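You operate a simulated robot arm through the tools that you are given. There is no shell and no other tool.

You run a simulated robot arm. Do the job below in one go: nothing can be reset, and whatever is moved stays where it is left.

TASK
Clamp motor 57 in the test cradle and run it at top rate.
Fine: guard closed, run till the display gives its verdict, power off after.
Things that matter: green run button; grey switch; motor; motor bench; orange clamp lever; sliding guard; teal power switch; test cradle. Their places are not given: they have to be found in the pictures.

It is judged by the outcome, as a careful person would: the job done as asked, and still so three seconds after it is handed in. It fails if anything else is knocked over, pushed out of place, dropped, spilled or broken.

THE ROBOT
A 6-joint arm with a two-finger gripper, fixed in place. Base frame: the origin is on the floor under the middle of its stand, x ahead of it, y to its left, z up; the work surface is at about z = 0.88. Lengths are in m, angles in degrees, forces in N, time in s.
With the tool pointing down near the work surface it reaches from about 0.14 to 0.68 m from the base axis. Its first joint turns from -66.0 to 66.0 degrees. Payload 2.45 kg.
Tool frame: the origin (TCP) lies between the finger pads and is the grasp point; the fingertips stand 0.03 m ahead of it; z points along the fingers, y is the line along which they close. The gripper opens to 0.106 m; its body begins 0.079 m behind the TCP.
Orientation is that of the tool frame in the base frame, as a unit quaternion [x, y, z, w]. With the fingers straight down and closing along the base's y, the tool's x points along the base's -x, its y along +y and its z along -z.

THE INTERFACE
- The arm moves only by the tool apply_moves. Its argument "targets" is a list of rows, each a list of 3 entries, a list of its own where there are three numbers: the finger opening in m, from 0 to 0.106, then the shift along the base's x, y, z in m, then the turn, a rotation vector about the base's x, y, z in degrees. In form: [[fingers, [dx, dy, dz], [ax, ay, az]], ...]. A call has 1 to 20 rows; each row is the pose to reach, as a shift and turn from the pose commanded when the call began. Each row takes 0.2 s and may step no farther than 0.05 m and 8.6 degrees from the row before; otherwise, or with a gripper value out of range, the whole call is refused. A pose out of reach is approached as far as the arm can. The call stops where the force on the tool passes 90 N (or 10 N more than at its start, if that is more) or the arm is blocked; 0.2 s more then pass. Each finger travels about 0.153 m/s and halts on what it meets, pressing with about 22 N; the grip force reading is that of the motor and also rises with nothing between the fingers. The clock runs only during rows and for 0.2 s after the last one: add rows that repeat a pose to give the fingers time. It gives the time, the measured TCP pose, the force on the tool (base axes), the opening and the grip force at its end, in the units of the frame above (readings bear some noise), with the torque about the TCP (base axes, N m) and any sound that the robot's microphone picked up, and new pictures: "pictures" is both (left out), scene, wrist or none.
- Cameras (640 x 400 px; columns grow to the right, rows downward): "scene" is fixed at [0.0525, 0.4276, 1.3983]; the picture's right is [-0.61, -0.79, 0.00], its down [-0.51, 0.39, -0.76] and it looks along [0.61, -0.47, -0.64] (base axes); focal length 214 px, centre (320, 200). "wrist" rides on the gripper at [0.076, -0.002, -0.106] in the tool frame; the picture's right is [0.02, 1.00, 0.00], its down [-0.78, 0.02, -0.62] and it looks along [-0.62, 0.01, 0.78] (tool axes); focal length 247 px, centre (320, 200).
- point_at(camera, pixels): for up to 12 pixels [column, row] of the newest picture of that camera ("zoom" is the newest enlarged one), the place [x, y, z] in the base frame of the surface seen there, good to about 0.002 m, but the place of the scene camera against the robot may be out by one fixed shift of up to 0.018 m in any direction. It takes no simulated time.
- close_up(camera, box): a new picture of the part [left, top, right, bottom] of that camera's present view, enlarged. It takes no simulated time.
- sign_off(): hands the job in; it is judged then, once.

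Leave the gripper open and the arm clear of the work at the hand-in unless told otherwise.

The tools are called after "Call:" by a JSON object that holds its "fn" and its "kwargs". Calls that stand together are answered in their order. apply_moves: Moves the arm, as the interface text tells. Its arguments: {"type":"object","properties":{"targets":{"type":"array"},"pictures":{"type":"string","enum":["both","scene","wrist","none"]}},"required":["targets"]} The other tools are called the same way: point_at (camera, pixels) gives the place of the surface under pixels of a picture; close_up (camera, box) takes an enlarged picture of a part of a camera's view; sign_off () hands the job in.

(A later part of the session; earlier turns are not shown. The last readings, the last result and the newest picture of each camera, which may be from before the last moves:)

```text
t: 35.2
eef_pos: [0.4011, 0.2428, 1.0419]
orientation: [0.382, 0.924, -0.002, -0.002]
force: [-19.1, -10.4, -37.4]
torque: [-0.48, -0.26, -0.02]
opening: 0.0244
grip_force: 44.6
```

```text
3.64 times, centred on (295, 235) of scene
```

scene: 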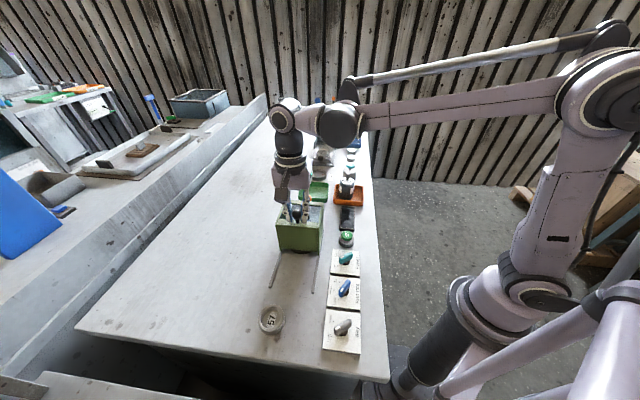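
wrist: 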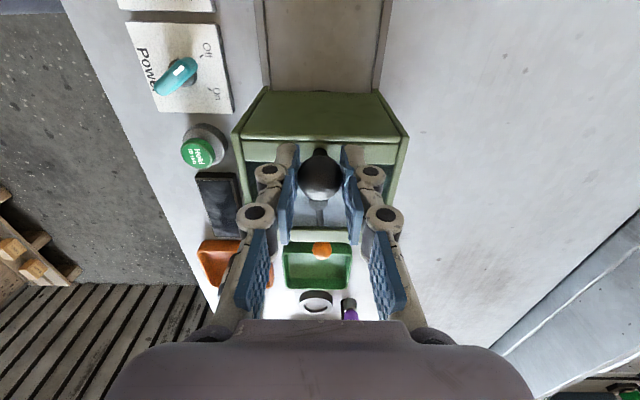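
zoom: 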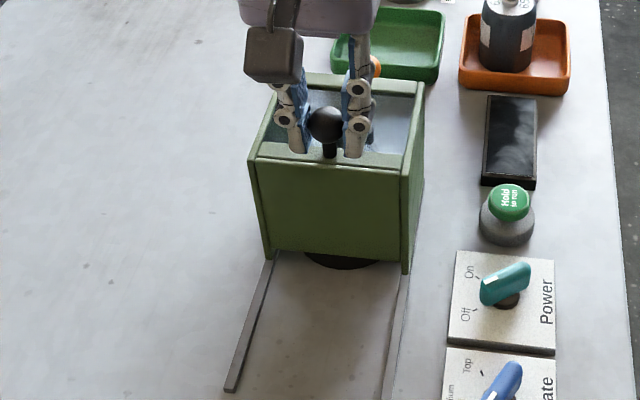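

Travel is now 10 cm and resistance along the slide is still only about 6 N. I'll relax the sideways and vertical strain and keep pushing a little further.

Call:
{"fn": "apply_moves", "kwargs": {"targets": [[0.015, [-0.001, -0.001, -0.0012], [0, 0, 0]], [0.015, [0.001, -0.003, -0.0012], [0, 0, 0]], [0.015, [0.0025, -0.0045, -0.0012], [0, 0, 0]], [0.015, [0.004, -0.006, -0.0012], [0, 0, 0]], [0.015, [0.004, -0.006, -0.0012], [0, 0, 0]]]}}

Call:
{"fn": "close_up", "kwargs": {"camera": "scene", "box": [240, 180, 350, 290]}}

```text
t: 36.4
eef_pos: [0.4019, 0.242, 1.0425]
orientation: [0.38, 0.925, 0.003, -0.007]
force: [-35.6, 22.3, -9.2]
torque: [0.2, 0.31, -0.04]
opening: 0.0242
grip_force: 45.2
```

scene: 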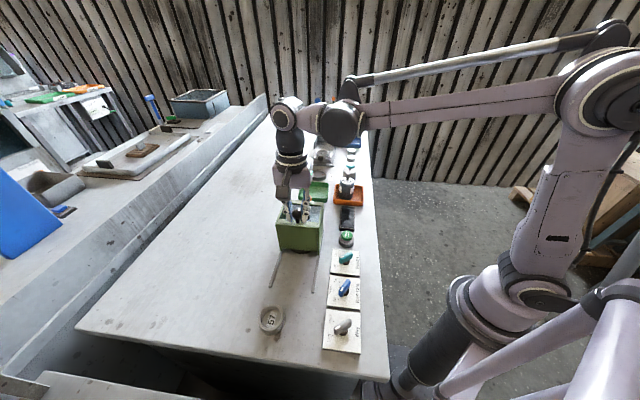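
wrist: 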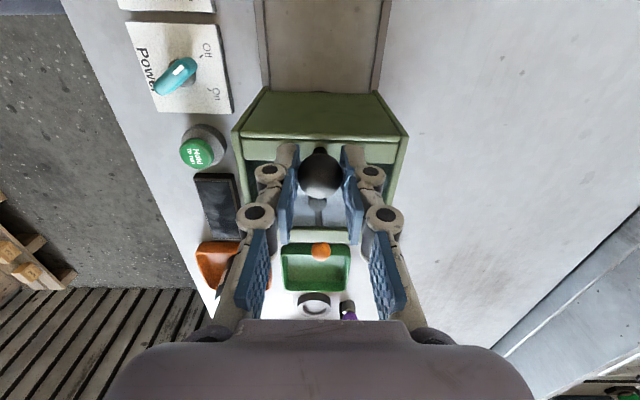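

```text
3.64 times, centred on (295, 235) of scene
```

zoom: 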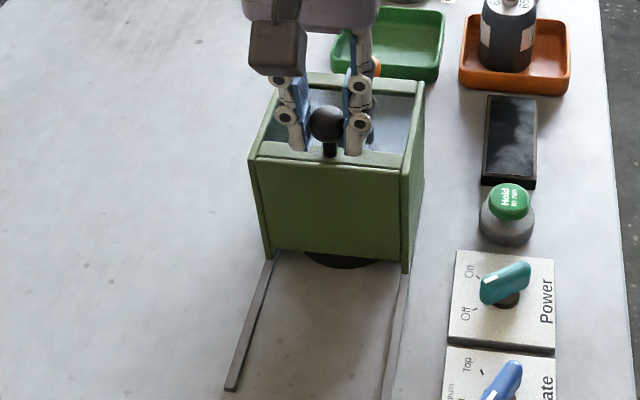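

The guard is against its stop: 41 N of resistance with no movement, and its front edge is level with the rail ends. I'll relax the push, open the fingers and rise clear.

Call:
{"fn": "apply_moves", "kwargs": {"targets": [[0.015, [-0.0025, 0.0025, 0], [0, 0, 0]], [0.03, [-0.0025, 0.0025, 0], [0, 0, 0]], [0.05, [-0.0025, 0.0025, 0], [0, 0, 0]], [0.06, [-0.0025, 0.0025, 0], [0, 0, 0]], [0.06, [-0.0025, 0.0025, 0.04], [0, 0, 0]], [0.06, [-0.0025, 0.0025, 0.08], [0, 0, 0]], [0.06, [-0.0025, 0.0025, 0.12], [0, 0, 0]], [0.06, [-0.0025, 0.0025, 0.12], [0, 0, 0]]]}}

Call:
{"fn": "close_up", "kwargs": {"camera": "wrist", "box": [200, 40, 440, 240]}}

Call:
{"fn": "close_up", "kwargs": {"camera": "scene", "box": [240, 180, 350, 290]}}

```text
t: 38.2
eef_pos: [0.405, 0.24, 1.1576]
orientation: [0.382, 0.924, 0.0, 0.0]
force: [0.6, -0.2, -0.5]
torque: [0.01, 0.0, -0.01]
opening: 0.06
grip_force: 0.1
```

scene: 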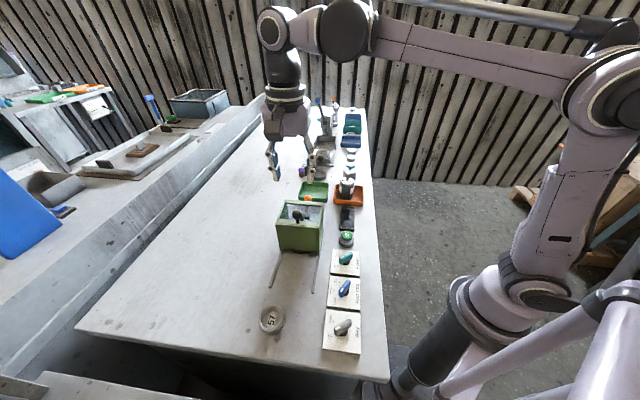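
wrist: 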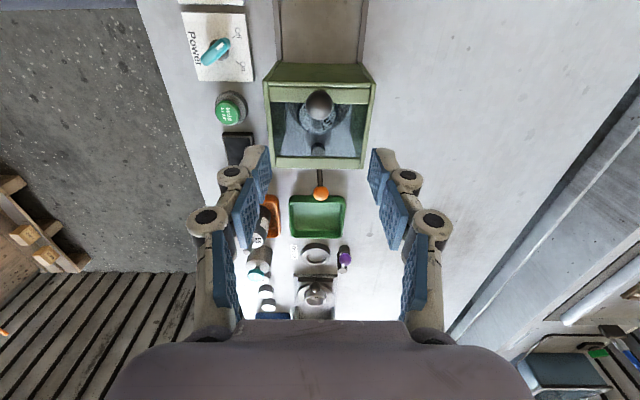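

```text
2.00 times, centred on (320, 140) of wrist
```

zoom: 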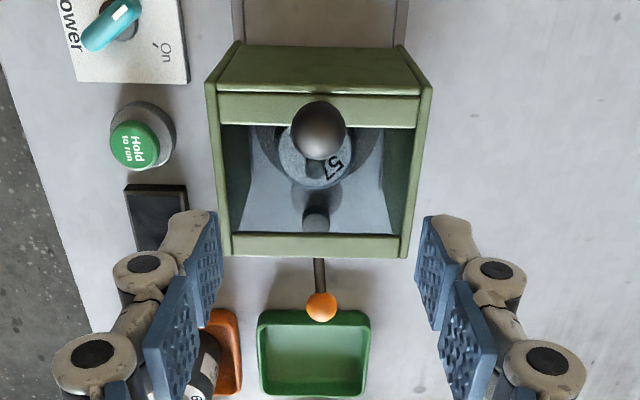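

```text
3.64 times, centred on (295, 235) of scene
```

zoom: 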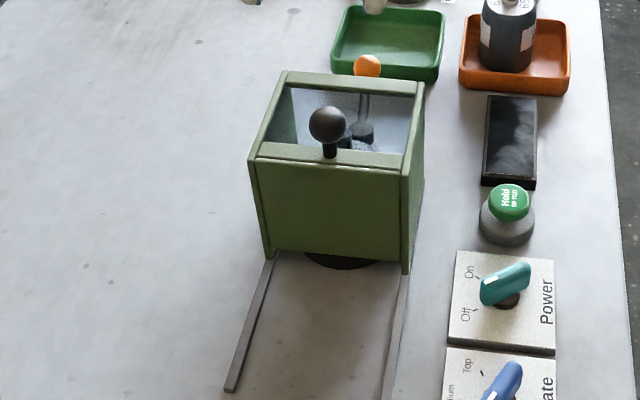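

The guard is closed over the clamped motor, and the lever pokes out of its open front. Now the switches: I'll move over toward the panel plates to view the run rate and power knobs.

Call:
{"fn": "apply_moves", "kwargs": {"targets": [[0.06, [-0.035, -0.009, 0], [0, 0, 0]], [0.06, [-0.07, -0.018, 0], [0, 0, 0]], [0.06, [-0.105, -0.027, 0], [0, 0, 0]], [0.06, [-0.14, -0.035, 0], [0, 0, 0]], [0.06, [-0.14, -0.035, 0], [0, 0, 0]], [0.06, [-0.14, -0.035, 0], [0, 0, 0]]]}}

Call:
{"fn": "close_up", "kwargs": {"camera": "wrist", "box": [220, 0, 420, 200]}}

Call:
{"fn": "close_up", "kwargs": {"camera": "scene", "box": [315, 240, 375, 360]}}

```text
t: 39.6
eef_pos: [0.2637, 0.2047, 1.1595]
orientation: [0.382, 0.924, 0.0, 0.0]
force: [-0.3, 0.4, 0.7]
torque: [0.0, 0.01, -0.01]
opening: 0.06
grip_force: 0.0
```

scene: 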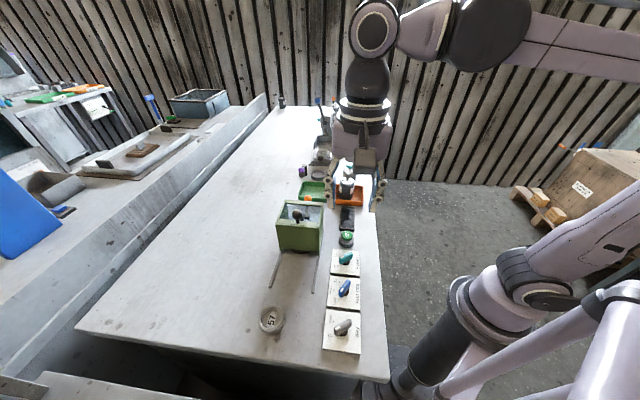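
wrist: 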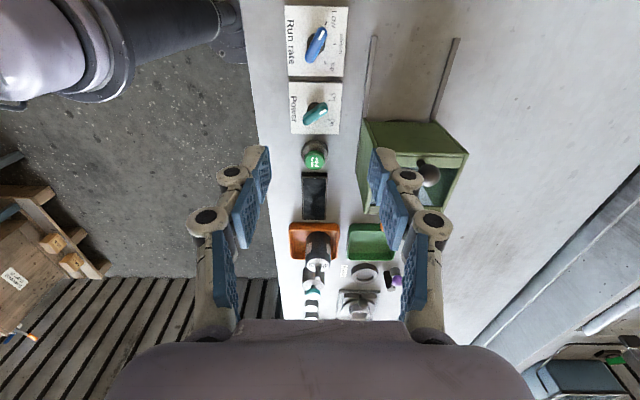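

```text
2.00 times, centred on (320, 100) of wrist
```

zoom: 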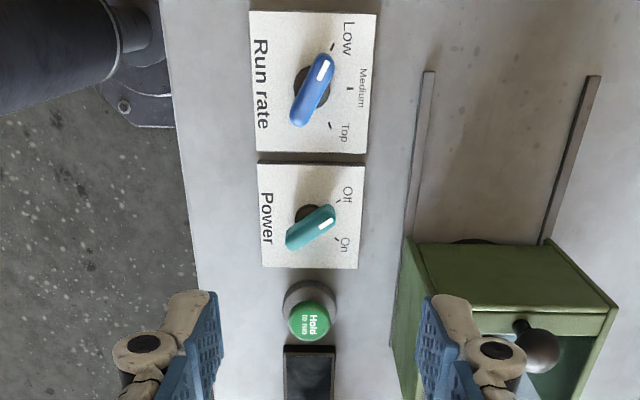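

```text
3.33 times, centred on (345, 300) of scene
```

zoom: 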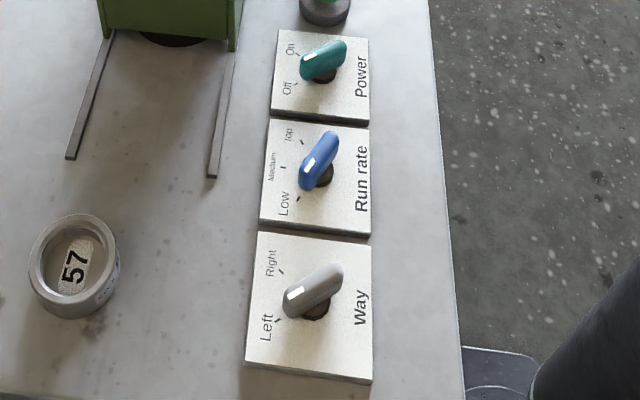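

From above: power points at Off, run rate at Low, and grey "Way" at Left. I need to turn the rate about 120° clockwise to Top, then power clockwise to On. I'll measure the rate and power knobs.

Call:
{"fn": "close_up", "kwargs": {"camera": "wrist", "box": [280, 0, 360, 80]}}

Call:
{"fn": "point_at", "kwargs": {"camera": "zoom", "pixels": [[320, 200]]}}

```text
5.00 times, centred on (320, 40) of wrist
```

zoom: 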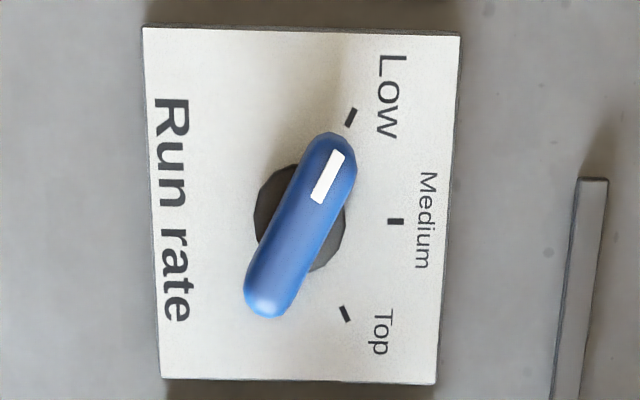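

```text
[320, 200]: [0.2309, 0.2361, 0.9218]
```

Call:
{"fn": "point_at", "kwargs": {"camera": "zoom", "pixels": [[333, 145], [265, 305], [300, 225], [283, 215], [318, 235], [340, 150], [255, 300], [290, 310], [350, 118], [395, 221], [345, 314], [262, 215]]}}

Call:
{"fn": "close_up", "kwargs": {"camera": "wrist", "box": [280, 70, 360, 150]}}

Call:
{"fn": "point_at", "kwargs": {"camera": "zoom", "pixels": [[320, 200]]}}

```text
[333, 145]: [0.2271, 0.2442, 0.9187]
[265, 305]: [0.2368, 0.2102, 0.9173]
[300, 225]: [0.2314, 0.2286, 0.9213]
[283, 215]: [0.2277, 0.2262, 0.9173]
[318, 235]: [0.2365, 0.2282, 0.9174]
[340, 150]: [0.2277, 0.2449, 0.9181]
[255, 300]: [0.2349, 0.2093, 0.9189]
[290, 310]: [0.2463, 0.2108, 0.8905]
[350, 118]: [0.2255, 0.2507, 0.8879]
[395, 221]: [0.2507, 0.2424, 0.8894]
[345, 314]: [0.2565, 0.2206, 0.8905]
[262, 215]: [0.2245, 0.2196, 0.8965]
```

```text
5.00 times, centred on (320, 110) of wrist
```

zoom: 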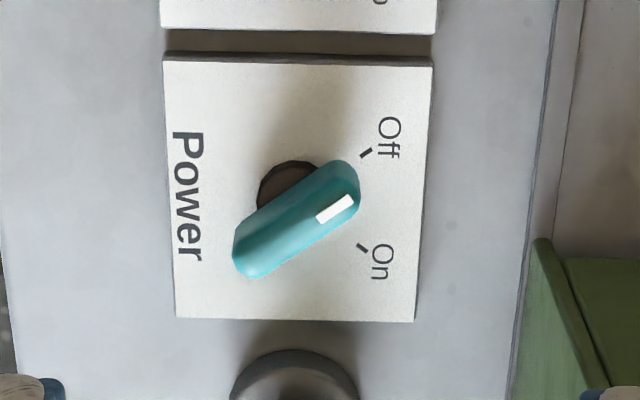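

```text
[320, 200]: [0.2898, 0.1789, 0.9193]
```

The rate knob's pivot is about (0.232, 0.2265), with the handle at 106° now and Top at about −12°, so it needs around −118°. Now the power knob's points.

Call:
{"fn": "point_at", "kwargs": {"camera": "zoom", "pixels": [[345, 175], [245, 262], [297, 220], [285, 205], [310, 235], [350, 195], [366, 153], [362, 248], [275, 185], [190, 300], [400, 300], [335, 165]]}}

Call:
{"fn": "close_up", "kwargs": {"camera": "wrist", "box": [280, 130, 350, 230]}}

```text
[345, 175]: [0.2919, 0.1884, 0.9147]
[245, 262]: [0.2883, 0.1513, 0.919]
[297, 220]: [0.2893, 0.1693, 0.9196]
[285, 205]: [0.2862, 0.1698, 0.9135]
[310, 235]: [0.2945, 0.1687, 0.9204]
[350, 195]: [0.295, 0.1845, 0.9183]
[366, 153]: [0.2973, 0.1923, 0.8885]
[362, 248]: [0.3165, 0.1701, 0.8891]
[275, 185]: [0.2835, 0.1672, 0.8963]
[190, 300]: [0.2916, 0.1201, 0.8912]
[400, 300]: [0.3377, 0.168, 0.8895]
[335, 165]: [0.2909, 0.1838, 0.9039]
```

```text
4.00 times, centred on (315, 180) of wrist
```

zoom: 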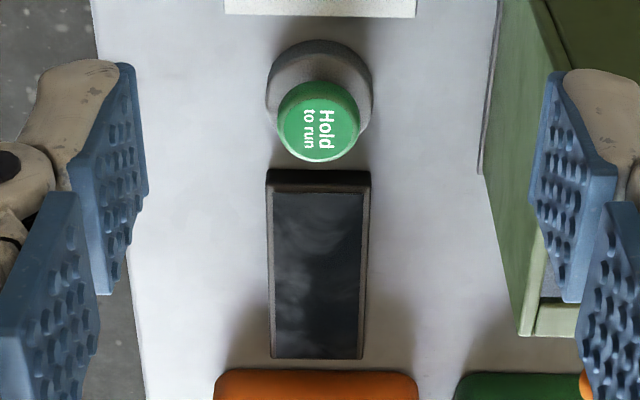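

Power's pivot is about (0.291, 0.168), with the handle at about 81° (Off) and On at about 11°. First the rate: I'll go above (0.232, 0.2265) and turn the gripper +151° so the fingers close across the blue handle.

Call:
{"fn": "apply_moves", "kwargs": {"targets": [[0.06, [-0.0018, 0.0012, 0], [0, 0, 8.4]], [0.06, [-0.0035, 0.0024, 0], [0, 0, 16.8]], [0.06, [-0.0053, 0.0036, 0], [0, 0, 25.2]], [0.06, [-0.007, 0.0048, 0], [0, 0, 33.6]], [0.06, [-0.0088, 0.0061, 0], [0, 0, 42]], [0.06, [-0.0106, 0.0073, 0], [0, 0, 50.4]], [0.06, [-0.0123, 0.0085, 0], [0, 0, 58.8]], [0.06, [-0.0141, 0.0097, 0], [0, 0, 67.2]], [0.06, [-0.0159, 0.0109, 0], [0, 0, 75.6]], [0.06, [-0.0176, 0.0121, 0], [0, 0, 84]], [0.06, [-0.0194, 0.0133, 0], [0, 0, 92.4]], [0.06, [-0.0211, 0.0145, 0], [0, 0, 100.8]], [0.06, [-0.0229, 0.0157, 0], [0, 0, 109.2]], [0.06, [-0.0247, 0.017, 0], [0, 0, 117.6]], [0.06, [-0.0264, 0.0182, 0], [0, 0, 126]], [0.06, [-0.0282, 0.0194, 0], [0, 0, 134.4]], [0.06, [-0.03, 0.0206, 0], [0, 0, 142.8]], [0.06, [-0.0317, 0.0218, 0], [0, 0, 151]], [0.06, [-0.0317, 0.0218, -0.04], [0, 0, 151]], [0.06, [-0.0317, 0.0218, -0.08], [0, 0, 151]]]}}

```text
t: 43.8
eef_pos: [0.2301, 0.2274, 1.0801]
orientation: [0.799, -0.601, -0.001, -0.001]
force: [0.0, 0.1, -0.4]
torque: [0.0, -0.02, 0.03]
opening: 0.0599
grip_force: 0.0
```

scene: 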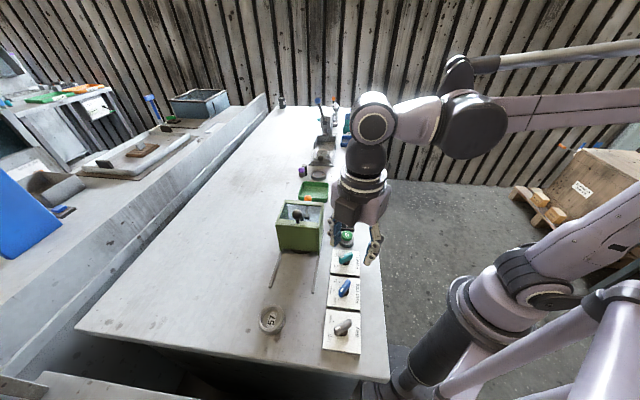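
wrist: 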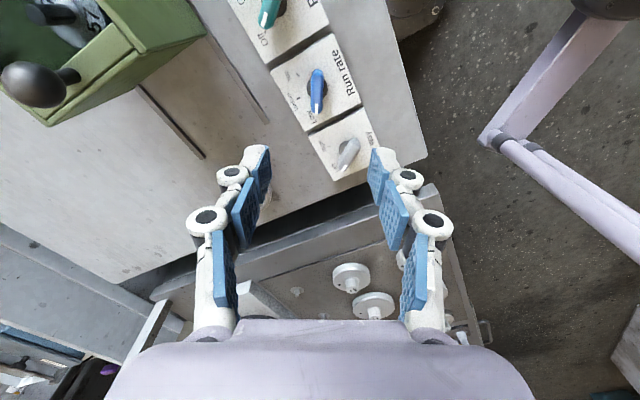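

The blue handle now appears vertical between the fingers, near (317,90). I'll measure it from here.

Call:
{"fn": "close_up", "kwargs": {"camera": "wrist", "box": [270, 40, 370, 140]}}

Call:
{"fn": "point_at", "kwargs": {"camera": "wrist", "pixels": [[317, 90], [312, 90], [322, 90], [318, 72], [317, 108], [316, 112], [312, 100], [321, 100], [310, 115], [298, 92]]}}

```text
4.00 times, centred on (320, 90) of wrist
```

zoom: 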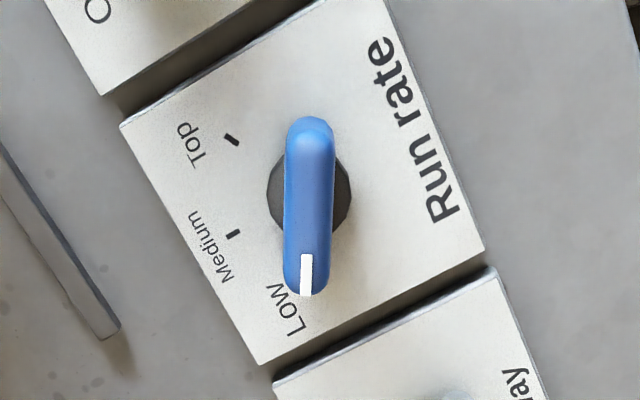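

```text
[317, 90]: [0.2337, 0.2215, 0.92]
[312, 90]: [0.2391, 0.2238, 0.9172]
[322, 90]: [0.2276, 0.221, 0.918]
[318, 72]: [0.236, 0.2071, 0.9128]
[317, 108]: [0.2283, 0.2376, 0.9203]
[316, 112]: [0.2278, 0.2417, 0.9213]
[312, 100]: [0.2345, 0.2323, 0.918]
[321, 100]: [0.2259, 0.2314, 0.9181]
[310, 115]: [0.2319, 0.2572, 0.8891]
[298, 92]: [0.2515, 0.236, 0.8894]
```

The handle's centre is about (0.2325, 0.225), with its top at z 0.921 and the plate at 0.889. I'll shift (0.0024, −0.0024), lower to z 0.934 with the tips about 0.904, and close on the handle.

Call:
{"fn": "apply_moves", "kwargs": {"targets": [[0.06, [0.0024, -0.0022, -0.04], [0, 0, 0]], [0.05, [0.0024, -0.0022, -0.08], [0, 0, 0]], [0.05, [0.0024, -0.0022, -0.12], [0, 0, 0]], [0.05, [0.0024, -0.0022, -0.146], [0, 0, 0]], [0.05, [0.0024, -0.0022, -0.146], [0, 0, 0]]]}}

Call:
{"fn": "close_up", "kwargs": {"camera": "wrist", "box": [240, 100, 400, 260]}}

Call:
{"fn": "close_up", "kwargs": {"camera": "scene", "box": [310, 230, 400, 330]}}

```text
t: 45.0
eef_pos: [0.2366, 0.2251, 0.9345]
orientation: [0.799, -0.601, 0.0, 0.0]
force: [-0.3, -0.7, -0.2]
torque: [0.03, 0.02, 0.04]
opening: 0.05
grip_force: 0.0
```

scene: 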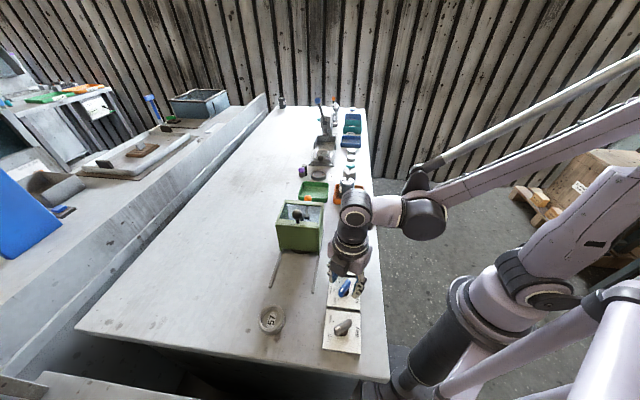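
wrist: 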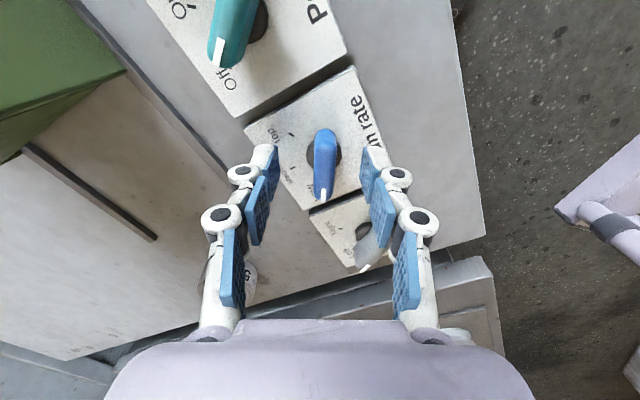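

```text
2.50 times, centred on (320, 180) of wrist
```

zoom: 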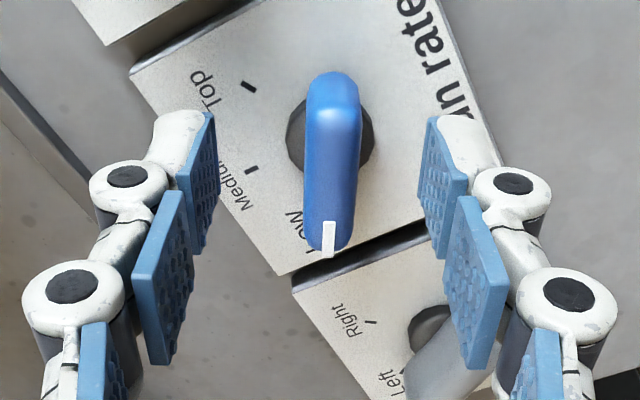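

```text
4.00 times, centred on (355, 280) of scene
```

zoom: 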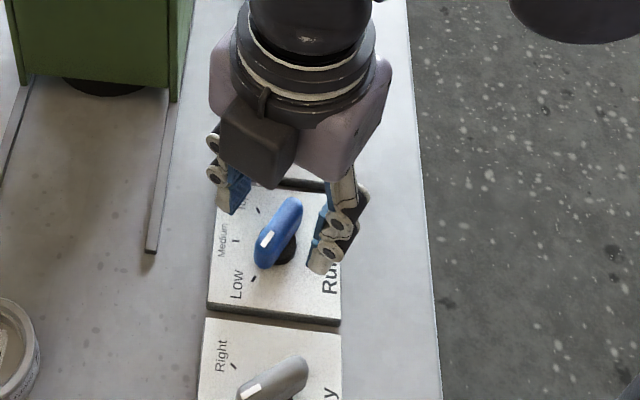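

The handle is between the fingers but not quite centred. I'll measure it again from this close view.

Call:
{"fn": "point_at", "kwargs": {"camera": "zoom", "pixels": [[100, 100]]}}

Call:
{"fn": "point_at", "kwargs": {"camera": "wrist", "pixels": [[325, 133], [324, 150], [324, 164], [323, 180], [323, 196], [317, 165], [331, 165], [309, 158], [340, 158], [324, 145], [290, 134], [291, 167]]}}

```text
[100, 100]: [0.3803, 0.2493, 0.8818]
```

```text
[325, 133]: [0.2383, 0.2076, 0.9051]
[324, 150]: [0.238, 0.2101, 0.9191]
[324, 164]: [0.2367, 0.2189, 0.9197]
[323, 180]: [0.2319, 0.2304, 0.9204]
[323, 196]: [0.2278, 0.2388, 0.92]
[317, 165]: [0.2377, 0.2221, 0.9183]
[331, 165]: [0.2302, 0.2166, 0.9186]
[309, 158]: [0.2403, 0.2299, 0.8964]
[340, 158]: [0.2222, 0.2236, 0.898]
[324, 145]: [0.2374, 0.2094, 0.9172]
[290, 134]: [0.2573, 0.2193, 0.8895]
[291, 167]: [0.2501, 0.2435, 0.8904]
```

The pivot is about (0.232, 0.2255), so the hand needs −3.5 mm in x. I'll shift, then close on the handle.

Call:
{"fn": "apply_moves", "kwargs": {"targets": [[0.05, [-0.0035, 0, -0.001], [0, 0, 0]], [0.05, [-0.0035, 0, -0.001], [0, 0, 0]], [0.03, [-0.0035, 0, -0.001], [0, 0, 0]], [0.01, [-0.0035, 0, -0.001], [0, 0, 0]], [0.004, [-0.0035, 0, -0.001], [0, 0, 0]], [0.004, [-0.0035, 0, -0.001], [0, 0, 0]]], "pictures": "wrist"}}

Call:
{"fn": "close_up", "kwargs": {"camera": "wrist", "box": [240, 100, 400, 260]}}

```text
t: 46.4
eef_pos: [0.2337, 0.2253, 0.9346]
orientation: [0.799, -0.601, 0.001, 0.0]
force: [11.7, 4.9, -5.0]
torque: [0.11, -0.33, -0.74]
opening: 0.0127
grip_force: 39.2
```

wrist: 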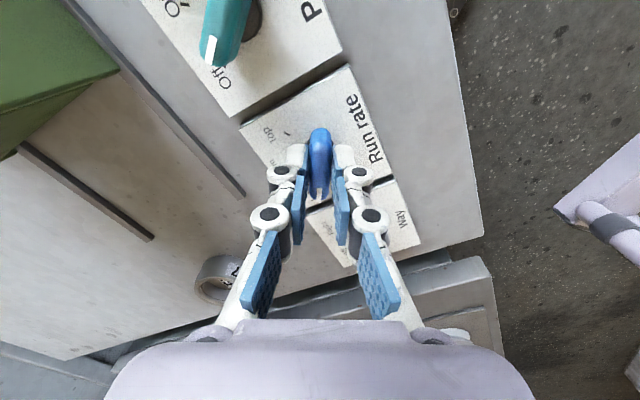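

```text
2.50 times, centred on (320, 180) of wrist
```

zoom: 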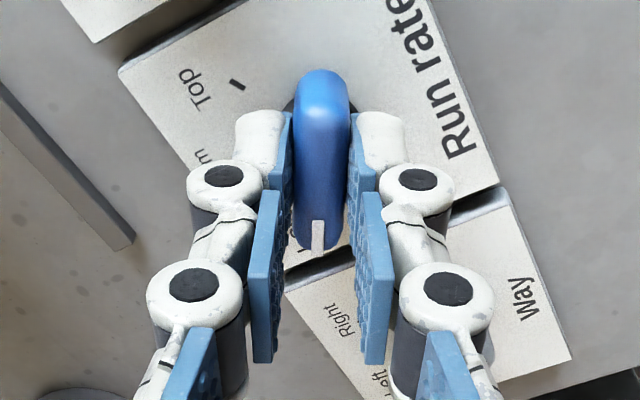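

The handle is gripped at 12.7 mm opening with a small side load. I'll turn 40° clockwise with a 1 mm relief in x, and check that the knob follows.

Call:
{"fn": "apply_moves", "kwargs": {"targets": [[0.004, [0.001, 0.0003, 0], [0, 0, -8]], [0.004, [0.001, 0.0003, 0], [0, 0, -16]], [0.004, [0.001, 0.0003, 0], [0, 0, -24]], [0.004, [0.001, 0.0003, 0], [0, 0, -32]], [0.004, [0.001, 0.0003, 0], [0, 0, -40]], [0.004, [0.001, 0.0003, 0], [0, 0, -40]]], "pictures": "wrist"}}

Call:
{"fn": "close_up", "kwargs": {"camera": "wrist", "box": [240, 100, 400, 260]}}

```text
t: 47.8
eef_pos: [0.2313, 0.2244, 0.9368]
orientation: [-0.544, 0.839, 0.0, 0.0]
force: [12.1, -2.4, -33.6]
torque: [0.05, -0.32, -0.02]
opening: 0.0126
grip_force: 39.3
```

wrist: 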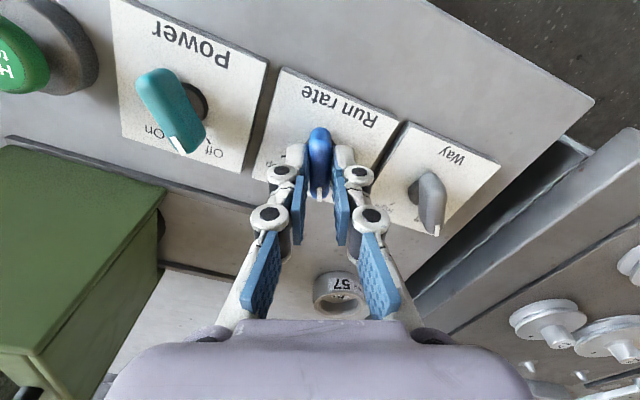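

```text
2.50 times, centred on (320, 180) of wrist
```

zoom: 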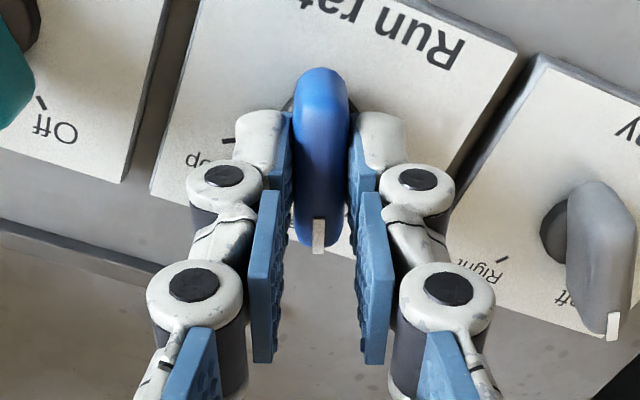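

The knob turns with the hand. A downward pull of 34 N has built up, so I'll lower 1.5 mm and continue another 40°.

Call:
{"fn": "apply_moves", "kwargs": {"targets": [[0.004, [0.0008, 0, -0.0015], [0, 0, -8]], [0.004, [0.0008, 0, -0.002], [0, 0, -16]], [0.004, [0.0008, 0, -0.002], [0, 0, -24]], [0.004, [0.0008, 0, -0.002], [0, 0, -32]], [0.004, [0.0008, 0, -0.002], [0, 0, -40]], [0.004, [0.0008, 0, -0.002], [0, 0, -40]]], "pictures": "wrist"}}

Call:
{"fn": "close_up", "kwargs": {"camera": "wrist", "box": [220, 80, 420, 260]}}

```text
t: 49.2
eef_pos: [0.2318, 0.2252, 0.9317]
orientation: [-0.225, 0.974, 0.002, -0.001]
force: [-7.9, 8.0, 39.2]
torque: [0.15, 0.37, 0.0]
opening: 0.0126
grip_force: 38.9
```

wrist: 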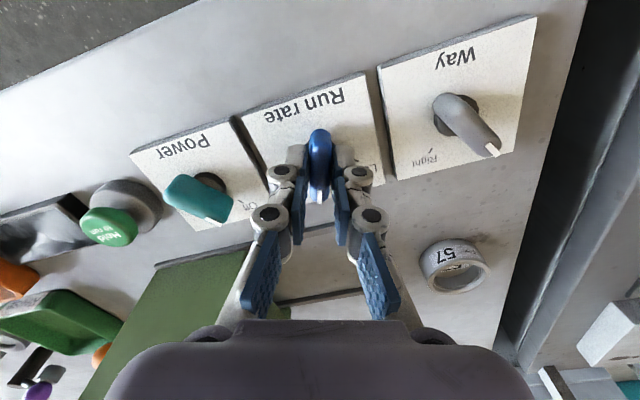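

```text
2.22 times, centred on (320, 170) of wrist
```

zoom: 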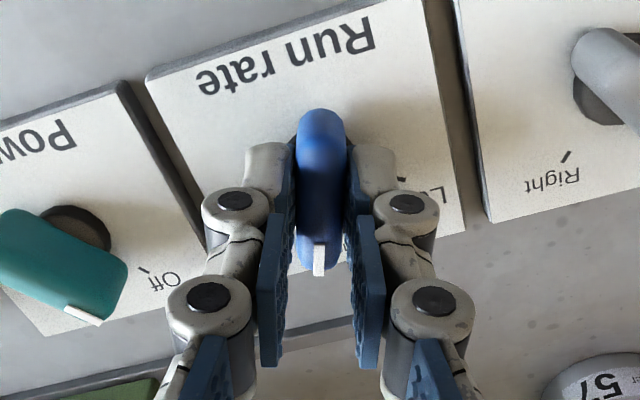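

The handle is now at 26°, past Medium. I'll raise 1.5 mm to relieve the 39 N push and turn the last 38° to Top.

Call:
{"fn": "apply_moves", "kwargs": {"targets": [[0.004, [-0.0005, 0.0005, 0.0015], [0, 0, -7.6]], [0.004, [-0.0005, 0.0005, 0.002], [0, 0, -15.2]], [0.004, [-0.0005, 0.0005, 0.002], [0, 0, -22.8]], [0.004, [-0.0005, 0.0005, 0.002], [0, 0, -30.4]], [0.004, [-0.0005, 0.0005, 0.002], [0, 0, -38]], [0.004, [-0.0005, 0.0005, 0.002], [0, 0, -38]]], "pictures": "wrist"}}

Call:
{"fn": "close_up", "kwargs": {"camera": "wrist", "box": [220, 80, 420, 260]}}

Call:
{"fn": "close_up", "kwargs": {"camera": "scene", "box": [310, 230, 390, 330]}}

```text
t: 50.6
eef_pos: [0.2313, 0.2277, 0.9351]
orientation: [0.104, 0.995, 0.003, -0.002]
force: [-5.1, 22.6, -33.6]
torque: [0.54, 0.04, 0.01]
opening: 0.0129
grip_force: 39.5
```

wrist: 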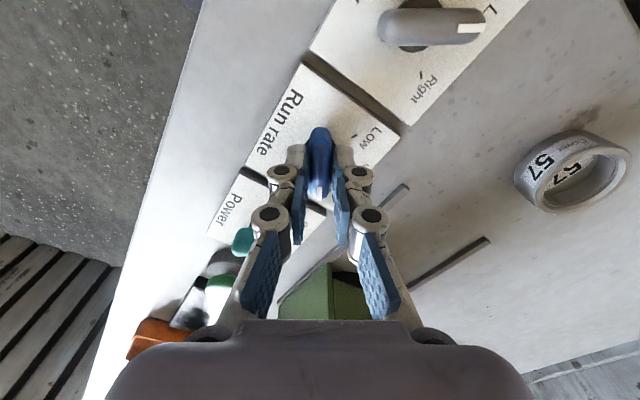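

```text
2.22 times, centred on (320, 170) of wrist
```

zoom: 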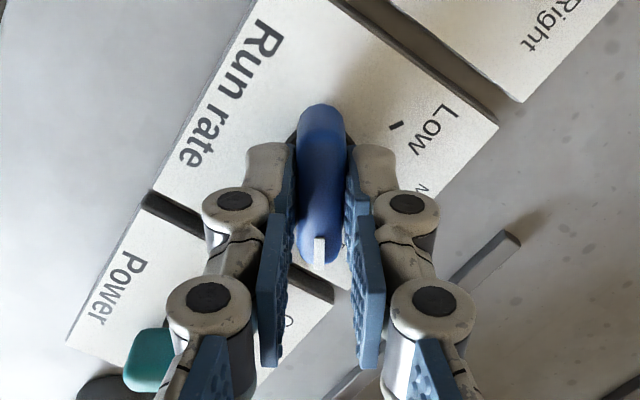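

```text
4.00 times, centred on (350, 280) of scene
```

zoom: 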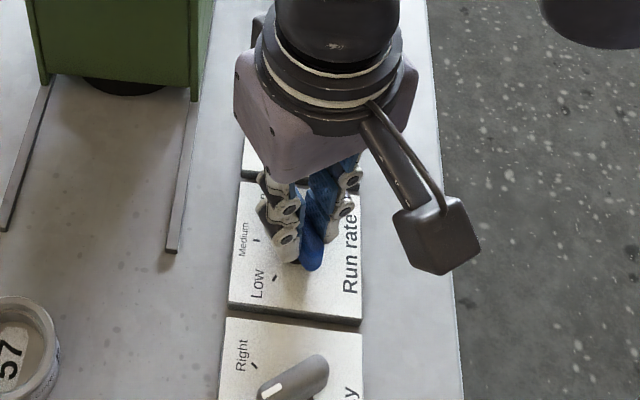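

The yaw is now −12°, which should be Top. I'll relax, open the fingers, rise and look at the knob.

Call:
{"fn": "apply_moves", "kwargs": {"targets": [[0.004, [0, 0, -0.0015], [0, 0, 0]], [0.02, [0, 0, -0.0015], [0, 0, 0]], [0.04, [0, 0, -0.0015], [0, 0, 0]], [0.05, [0, 0, 0.02], [0, 0, 0]], [0.05, [0, 0, 0.06], [0, 0, 0]], [0.05, [0, 0, 0.1], [0, 0, 0]], [0.05, [0, 0, 0.14], [0, 0, 0]], [0.05, [0, 0, 0.14], [0, 0, 0]]]}}

Call:
{"fn": "close_up", "kwargs": {"camera": "wrist", "box": [230, 20, 410, 200]}}

Call:
{"fn": "close_up", "kwargs": {"camera": "scene", "box": [310, 230, 390, 330]}}

```text
t: 52.4
eef_pos: [0.2302, 0.2243, 1.0758]
orientation: [0.104, 0.995, 0.0, 0.0]
force: [0.6, -0.3, -0.2]
torque: [0.01, -0.01, 0.01]
opening: 0.0501
grip_force: 0.2
```

scene: 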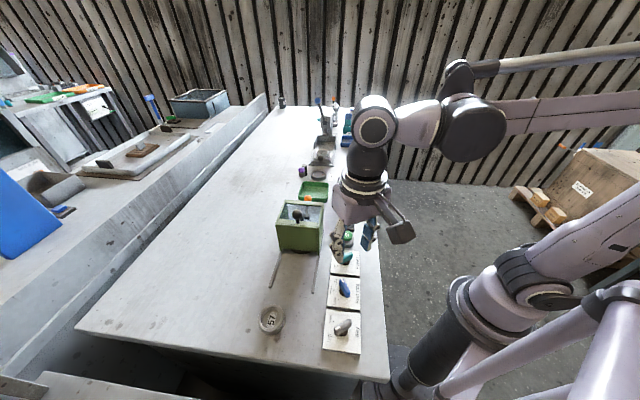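
wrist: 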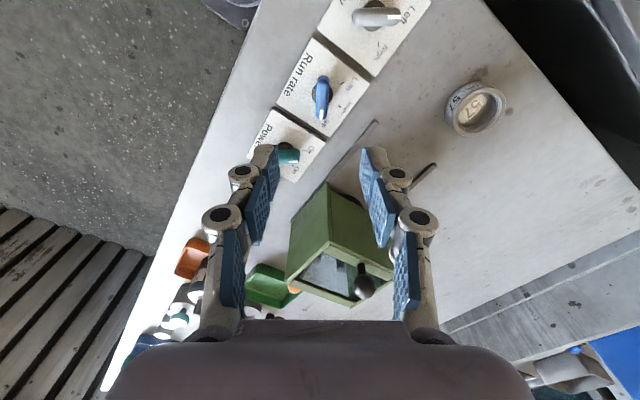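

```text
2.22 times, centred on (320, 110) of wrist
```

zoom: 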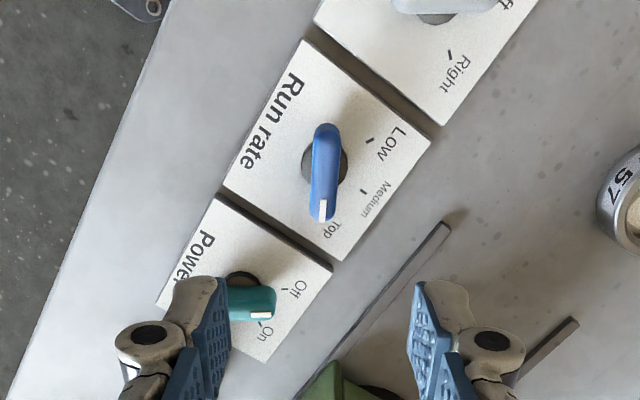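

```text
4.00 times, centred on (350, 280) of scene
```

zoom: 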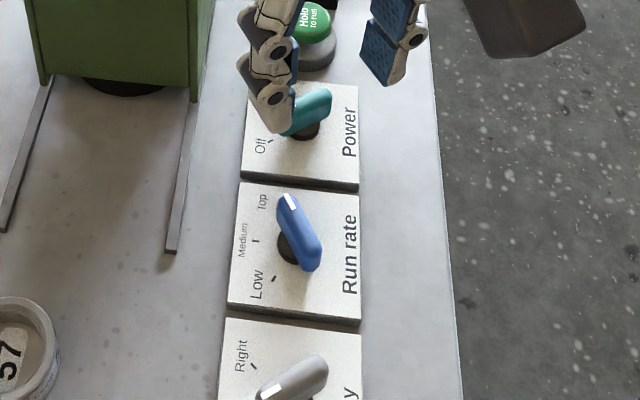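

The blue knob now points at Top. I'll confirm its angle numerically from the handle ends and the Top tick.

Call:
{"fn": "close_up", "kwargs": {"camera": "wrist", "box": [290, 60, 360, 140]}}

Call:
{"fn": "point_at", "kwargs": {"camera": "wrist", "pixels": [[323, 80], [322, 98], [321, 112], [326, 99], [318, 99], [343, 83], [340, 106], [325, 122]]}}

```text
5.00 times, centred on (325, 100) of wrist
```

zoom: 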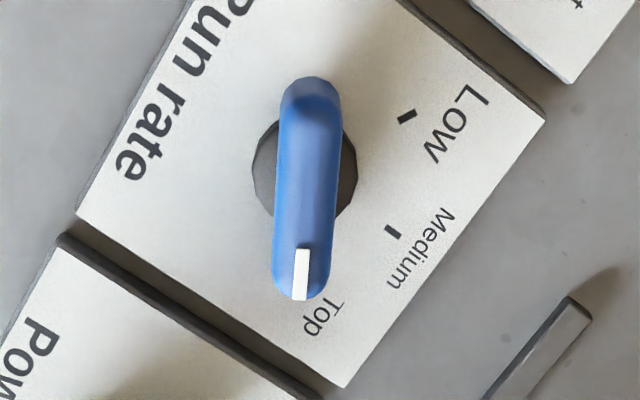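

```text
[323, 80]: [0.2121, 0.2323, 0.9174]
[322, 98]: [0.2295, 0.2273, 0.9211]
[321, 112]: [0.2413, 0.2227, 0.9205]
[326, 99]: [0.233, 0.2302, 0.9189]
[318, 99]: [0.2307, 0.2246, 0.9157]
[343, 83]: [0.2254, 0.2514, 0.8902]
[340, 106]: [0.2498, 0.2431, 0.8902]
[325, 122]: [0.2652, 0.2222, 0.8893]
```

The handle lies at about −18°, in line with the Top tick (60° steps from Low and Medium). Now power: I'll move above (0.291, 0.168) while turning +93°, so the fingers close across the teal handle.

Call:
{"fn": "apply_moves", "kwargs": {"targets": [[0.05, [0.0051, -0.0047, 0], [0, 0, 7.75]], [0.05, [0.0101, -0.0094, 0], [0, 0, 15.5]], [0.05, [0.0152, -0.0141, 0], [0, 0, 23.25]], [0.05, [0.0203, -0.0188, 0], [0, 0, 31]], [0.05, [0.0253, -0.0235, 0], [0, 0, 38.75]], [0.05, [0.0304, -0.0282, 0], [0, 0, 46.5]], [0.05, [0.0355, -0.0328, 0], [0, 0, 54.25]], [0.05, [0.0405, -0.0375, 0], [0, 0, 62]], [0.05, [0.0456, -0.0422, 0], [0, 0, 69.75]], [0.05, [0.0507, -0.0469, 0], [0, 0, 77.5]], [0.05, [0.0557, -0.0516, 0], [0, 0, 85.25]], [0.05, [0.0608, -0.0563, 0], [0, 0, 93]], [0.05, [0.0608, -0.0563, -0.03], [0, 0, 93]], [0.05, [0.0608, -0.0563, -0.06], [0, 0, 93]], [0.05, [0.0608, -0.0563, -0.06], [0, 0, 93]]]}}

Call:
{"fn": "close_up", "kwargs": {"camera": "wrist", "box": [230, 50, 410, 230]}}

```text
t: 55.6
eef_pos: [0.2919, 0.1662, 1.0122]
orientation: [-0.65, 0.76, 0.0, 0.001]
force: [1.0, 0.3, -0.4]
torque: [0.01, 0.0, 0.0]
opening: 0.0502
grip_force: 0.1
```

scene: 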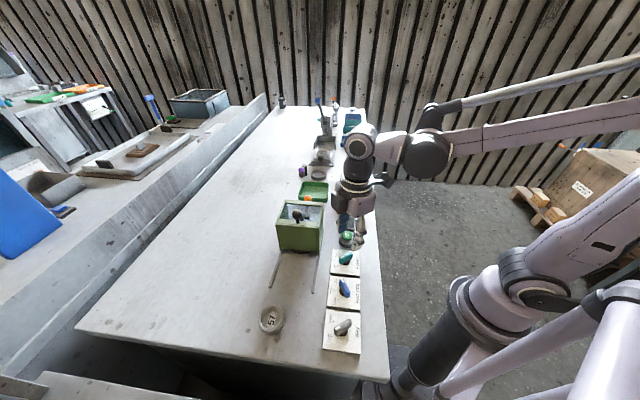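
wrist: 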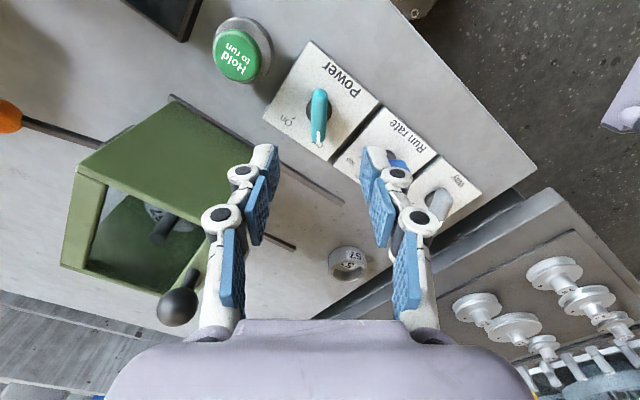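

```text
2.22 times, centred on (320, 140) of wrist
```

zoom: 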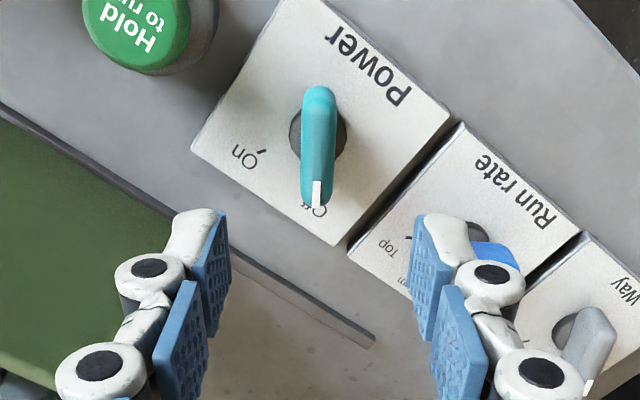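

The teal handle appears vertical near (319,115). I'll measure it.

Call:
{"fn": "point_at", "kwargs": {"camera": "wrist", "pixels": [[319, 94], [319, 105], [319, 115], [319, 125], [319, 138], [313, 117], [325, 117], [310, 115], [328, 117], [312, 130], [325, 130]]}}

```text
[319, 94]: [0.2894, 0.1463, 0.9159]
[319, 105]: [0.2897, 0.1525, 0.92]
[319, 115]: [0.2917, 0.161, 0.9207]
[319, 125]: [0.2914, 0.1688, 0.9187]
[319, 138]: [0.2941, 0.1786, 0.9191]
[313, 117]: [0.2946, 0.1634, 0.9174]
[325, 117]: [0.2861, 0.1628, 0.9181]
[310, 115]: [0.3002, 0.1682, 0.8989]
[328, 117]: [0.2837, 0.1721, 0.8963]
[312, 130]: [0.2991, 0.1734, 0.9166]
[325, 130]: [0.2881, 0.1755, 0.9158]
```

The pivot is about (0.2917, 0.167) and the hand is aligned with it. I'll lower to z 0.935 and close on the handle.

Call:
{"fn": "apply_moves", "kwargs": {"targets": [[0.05, [0, 0.0008, -0.04], [0, 0, 0]], [0.05, [0, 0.0008, -0.077], [0, 0, 0]], [0.05, [0, 0.0008, -0.077], [0, 0, 0]]]}}

Call:
{"fn": "close_up", "kwargs": {"camera": "wrist", "box": [230, 80, 410, 260]}}

Call:
{"fn": "point_at", "kwargs": {"camera": "wrist", "pixels": [[322, 150], [322, 165], [322, 180], [315, 168], [329, 168]]}}

```text
t: 56.4
eef_pos: [0.2911, 0.1682, 0.9359]
orientation: [-0.65, 0.76, 0.0, 0.0]
force: [-0.1, 0.7, 0.5]
torque: [0.0, 0.01, -0.02]
opening: 0.05
grip_force: 0.1
```

scene: 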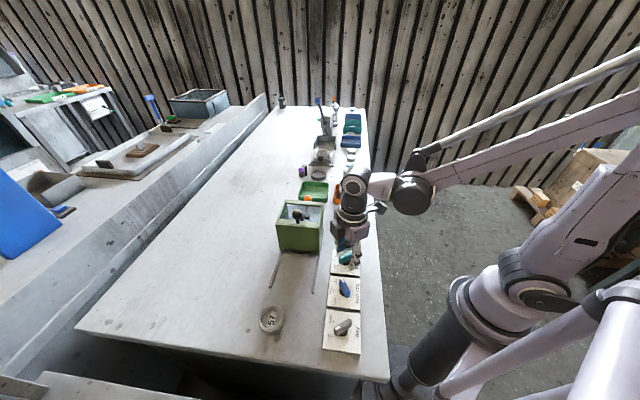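
wrist: 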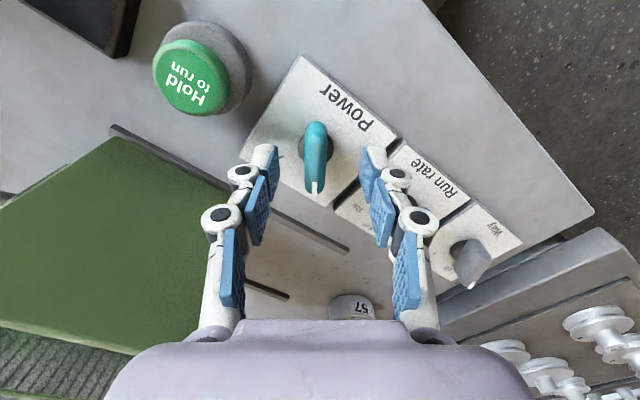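

```text
2.22 times, centred on (320, 170) of wrist
```

zoom: 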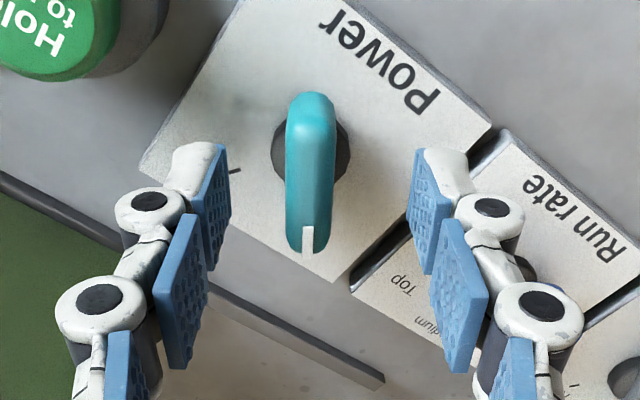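

```text
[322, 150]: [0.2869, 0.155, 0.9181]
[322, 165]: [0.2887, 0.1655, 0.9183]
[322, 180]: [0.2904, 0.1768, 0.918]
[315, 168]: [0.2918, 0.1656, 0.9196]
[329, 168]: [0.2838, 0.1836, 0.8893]
```

The handle is about 3 mm to the −y side of the hand's centre, which is +x in the base frame. I'll shift +2.5 mm in x and close.

Call:
{"fn": "apply_moves", "kwargs": {"targets": [[0.05, [0.0025, -0.0004, -0.001], [0, 0, 0]], [0.05, [0.0025, -0.0004, -0.001], [0, 0, 0]], [0.03, [0.0025, -0.0004, -0.001], [0, 0, 0]], [0.01, [0.0025, -0.0004, -0.001], [0, 0, 0]], [0.004, [0.0025, -0.0004, -0.001], [0, 0, 0]], [0.004, [0.0025, -0.0004, -0.001], [0, 0, 0]]], "pictures": "wrist"}}

```text
t: 57.8
eef_pos: [0.2929, 0.1669, 0.9354]
orientation: [-0.649, 0.761, 0.0, 0.0]
force: [-2.0, 0.9, -1.9]
torque: [0.02, 0.04, -0.74]
opening: 0.0127
grip_force: 38.7
```

wrist: 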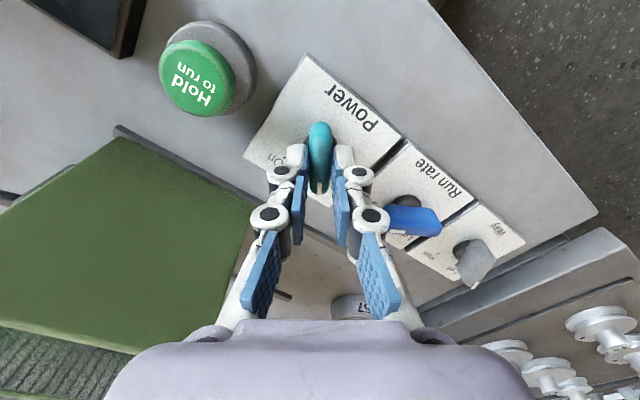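

Gripped with almost no side load. I'll turn clockwise 31° first, then check the forces.

Call:
{"fn": "apply_moves", "kwargs": {"targets": [[0.004, [0, 0, 0], [0, 0, -7.8]], [0.004, [0, 0, 0], [0, 0, -15.6]], [0.004, [0, 0, 0], [0, 0, -23.4]], [0.004, [0, 0, 0], [0, 0, -31.2]], [0.004, [0, 0, 0], [0, 0, -31.2]]], "pictures": "none"}}

```text
t: 59.0
eef_pos: [0.2936, 0.1655, 0.9363]
orientation: [-0.42, 0.908, -0.001, -0.002]
force: [-4.6, -14.5, -27.1]
torque: [-0.27, 0.06, -0.01]
opening: 0.0122
grip_force: 39.2
```

The handle is following. I'll continue the remaining 39° with a small relief in z and y.

Call:
{"fn": "apply_moves", "kwargs": {"targets": [[0.004, [0, -0.0008, -0.0012], [0, 0, -7.8]], [0.004, [0, -0.0008, -0.0015], [0, 0, -15.6]], [0.004, [0, -0.0008, -0.0015], [0, 0, -23.4]], [0.004, [0, -0.0008, -0.0015], [0, 0, -31.2]], [0.004, [0, -0.0008, -0.0015], [0, 0, -39]], [0.004, [0, -0.0008, -0.0015], [0, 0, -39]]]}}

Call:
{"fn": "close_up", "kwargs": {"camera": "wrist", "box": [230, 80, 410, 260]}}

Call:
{"fn": "close_up", "kwargs": {"camera": "scene", "box": [310, 190, 390, 300]}}

```text
t: 60.4
eef_pos: [0.2956, 0.1668, 0.9373]
orientation: [-0.094, 0.996, -0.002, -0.002]
force: [-9.0, -21.8, 37.6]
torque: [-0.66, 0.37, -0.01]
opening: 0.0125
grip_force: 39.6
```

scene: 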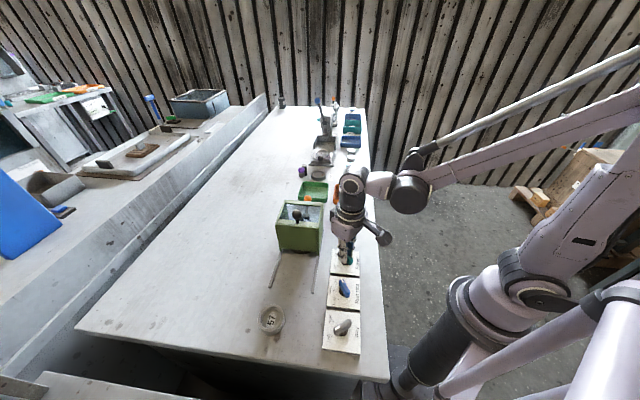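
wrist: 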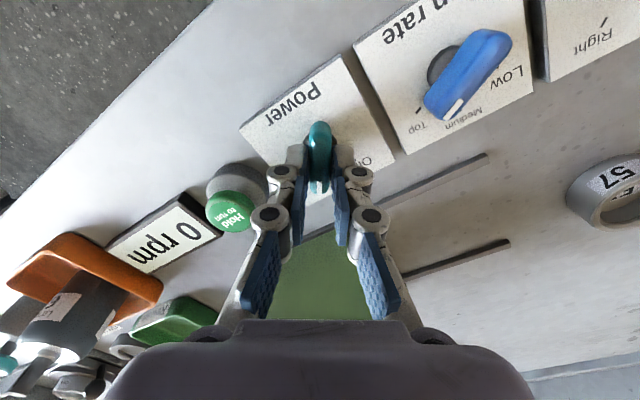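

```text
2.22 times, centred on (320, 170) of wrist
```

zoom: 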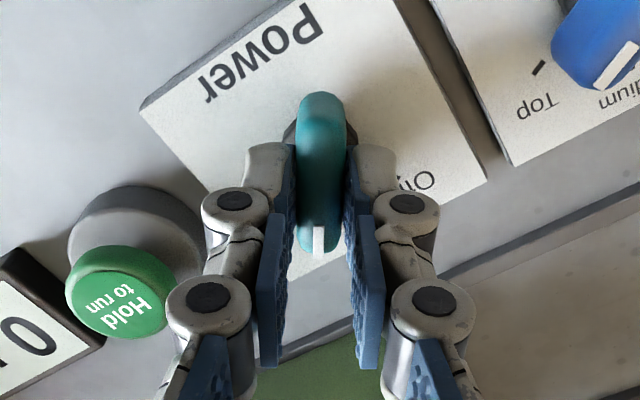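

```text
3.64 times, centred on (350, 245) of scene
```

zoom: 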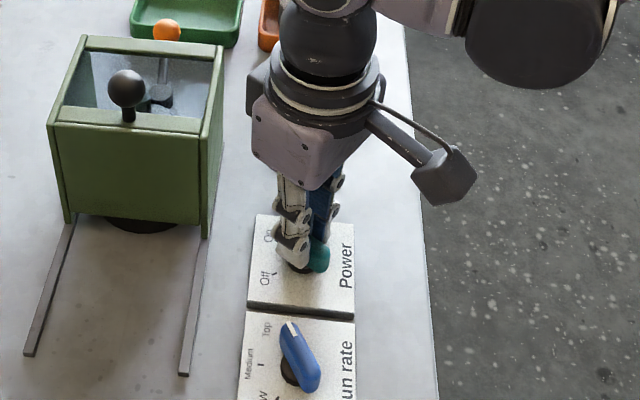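

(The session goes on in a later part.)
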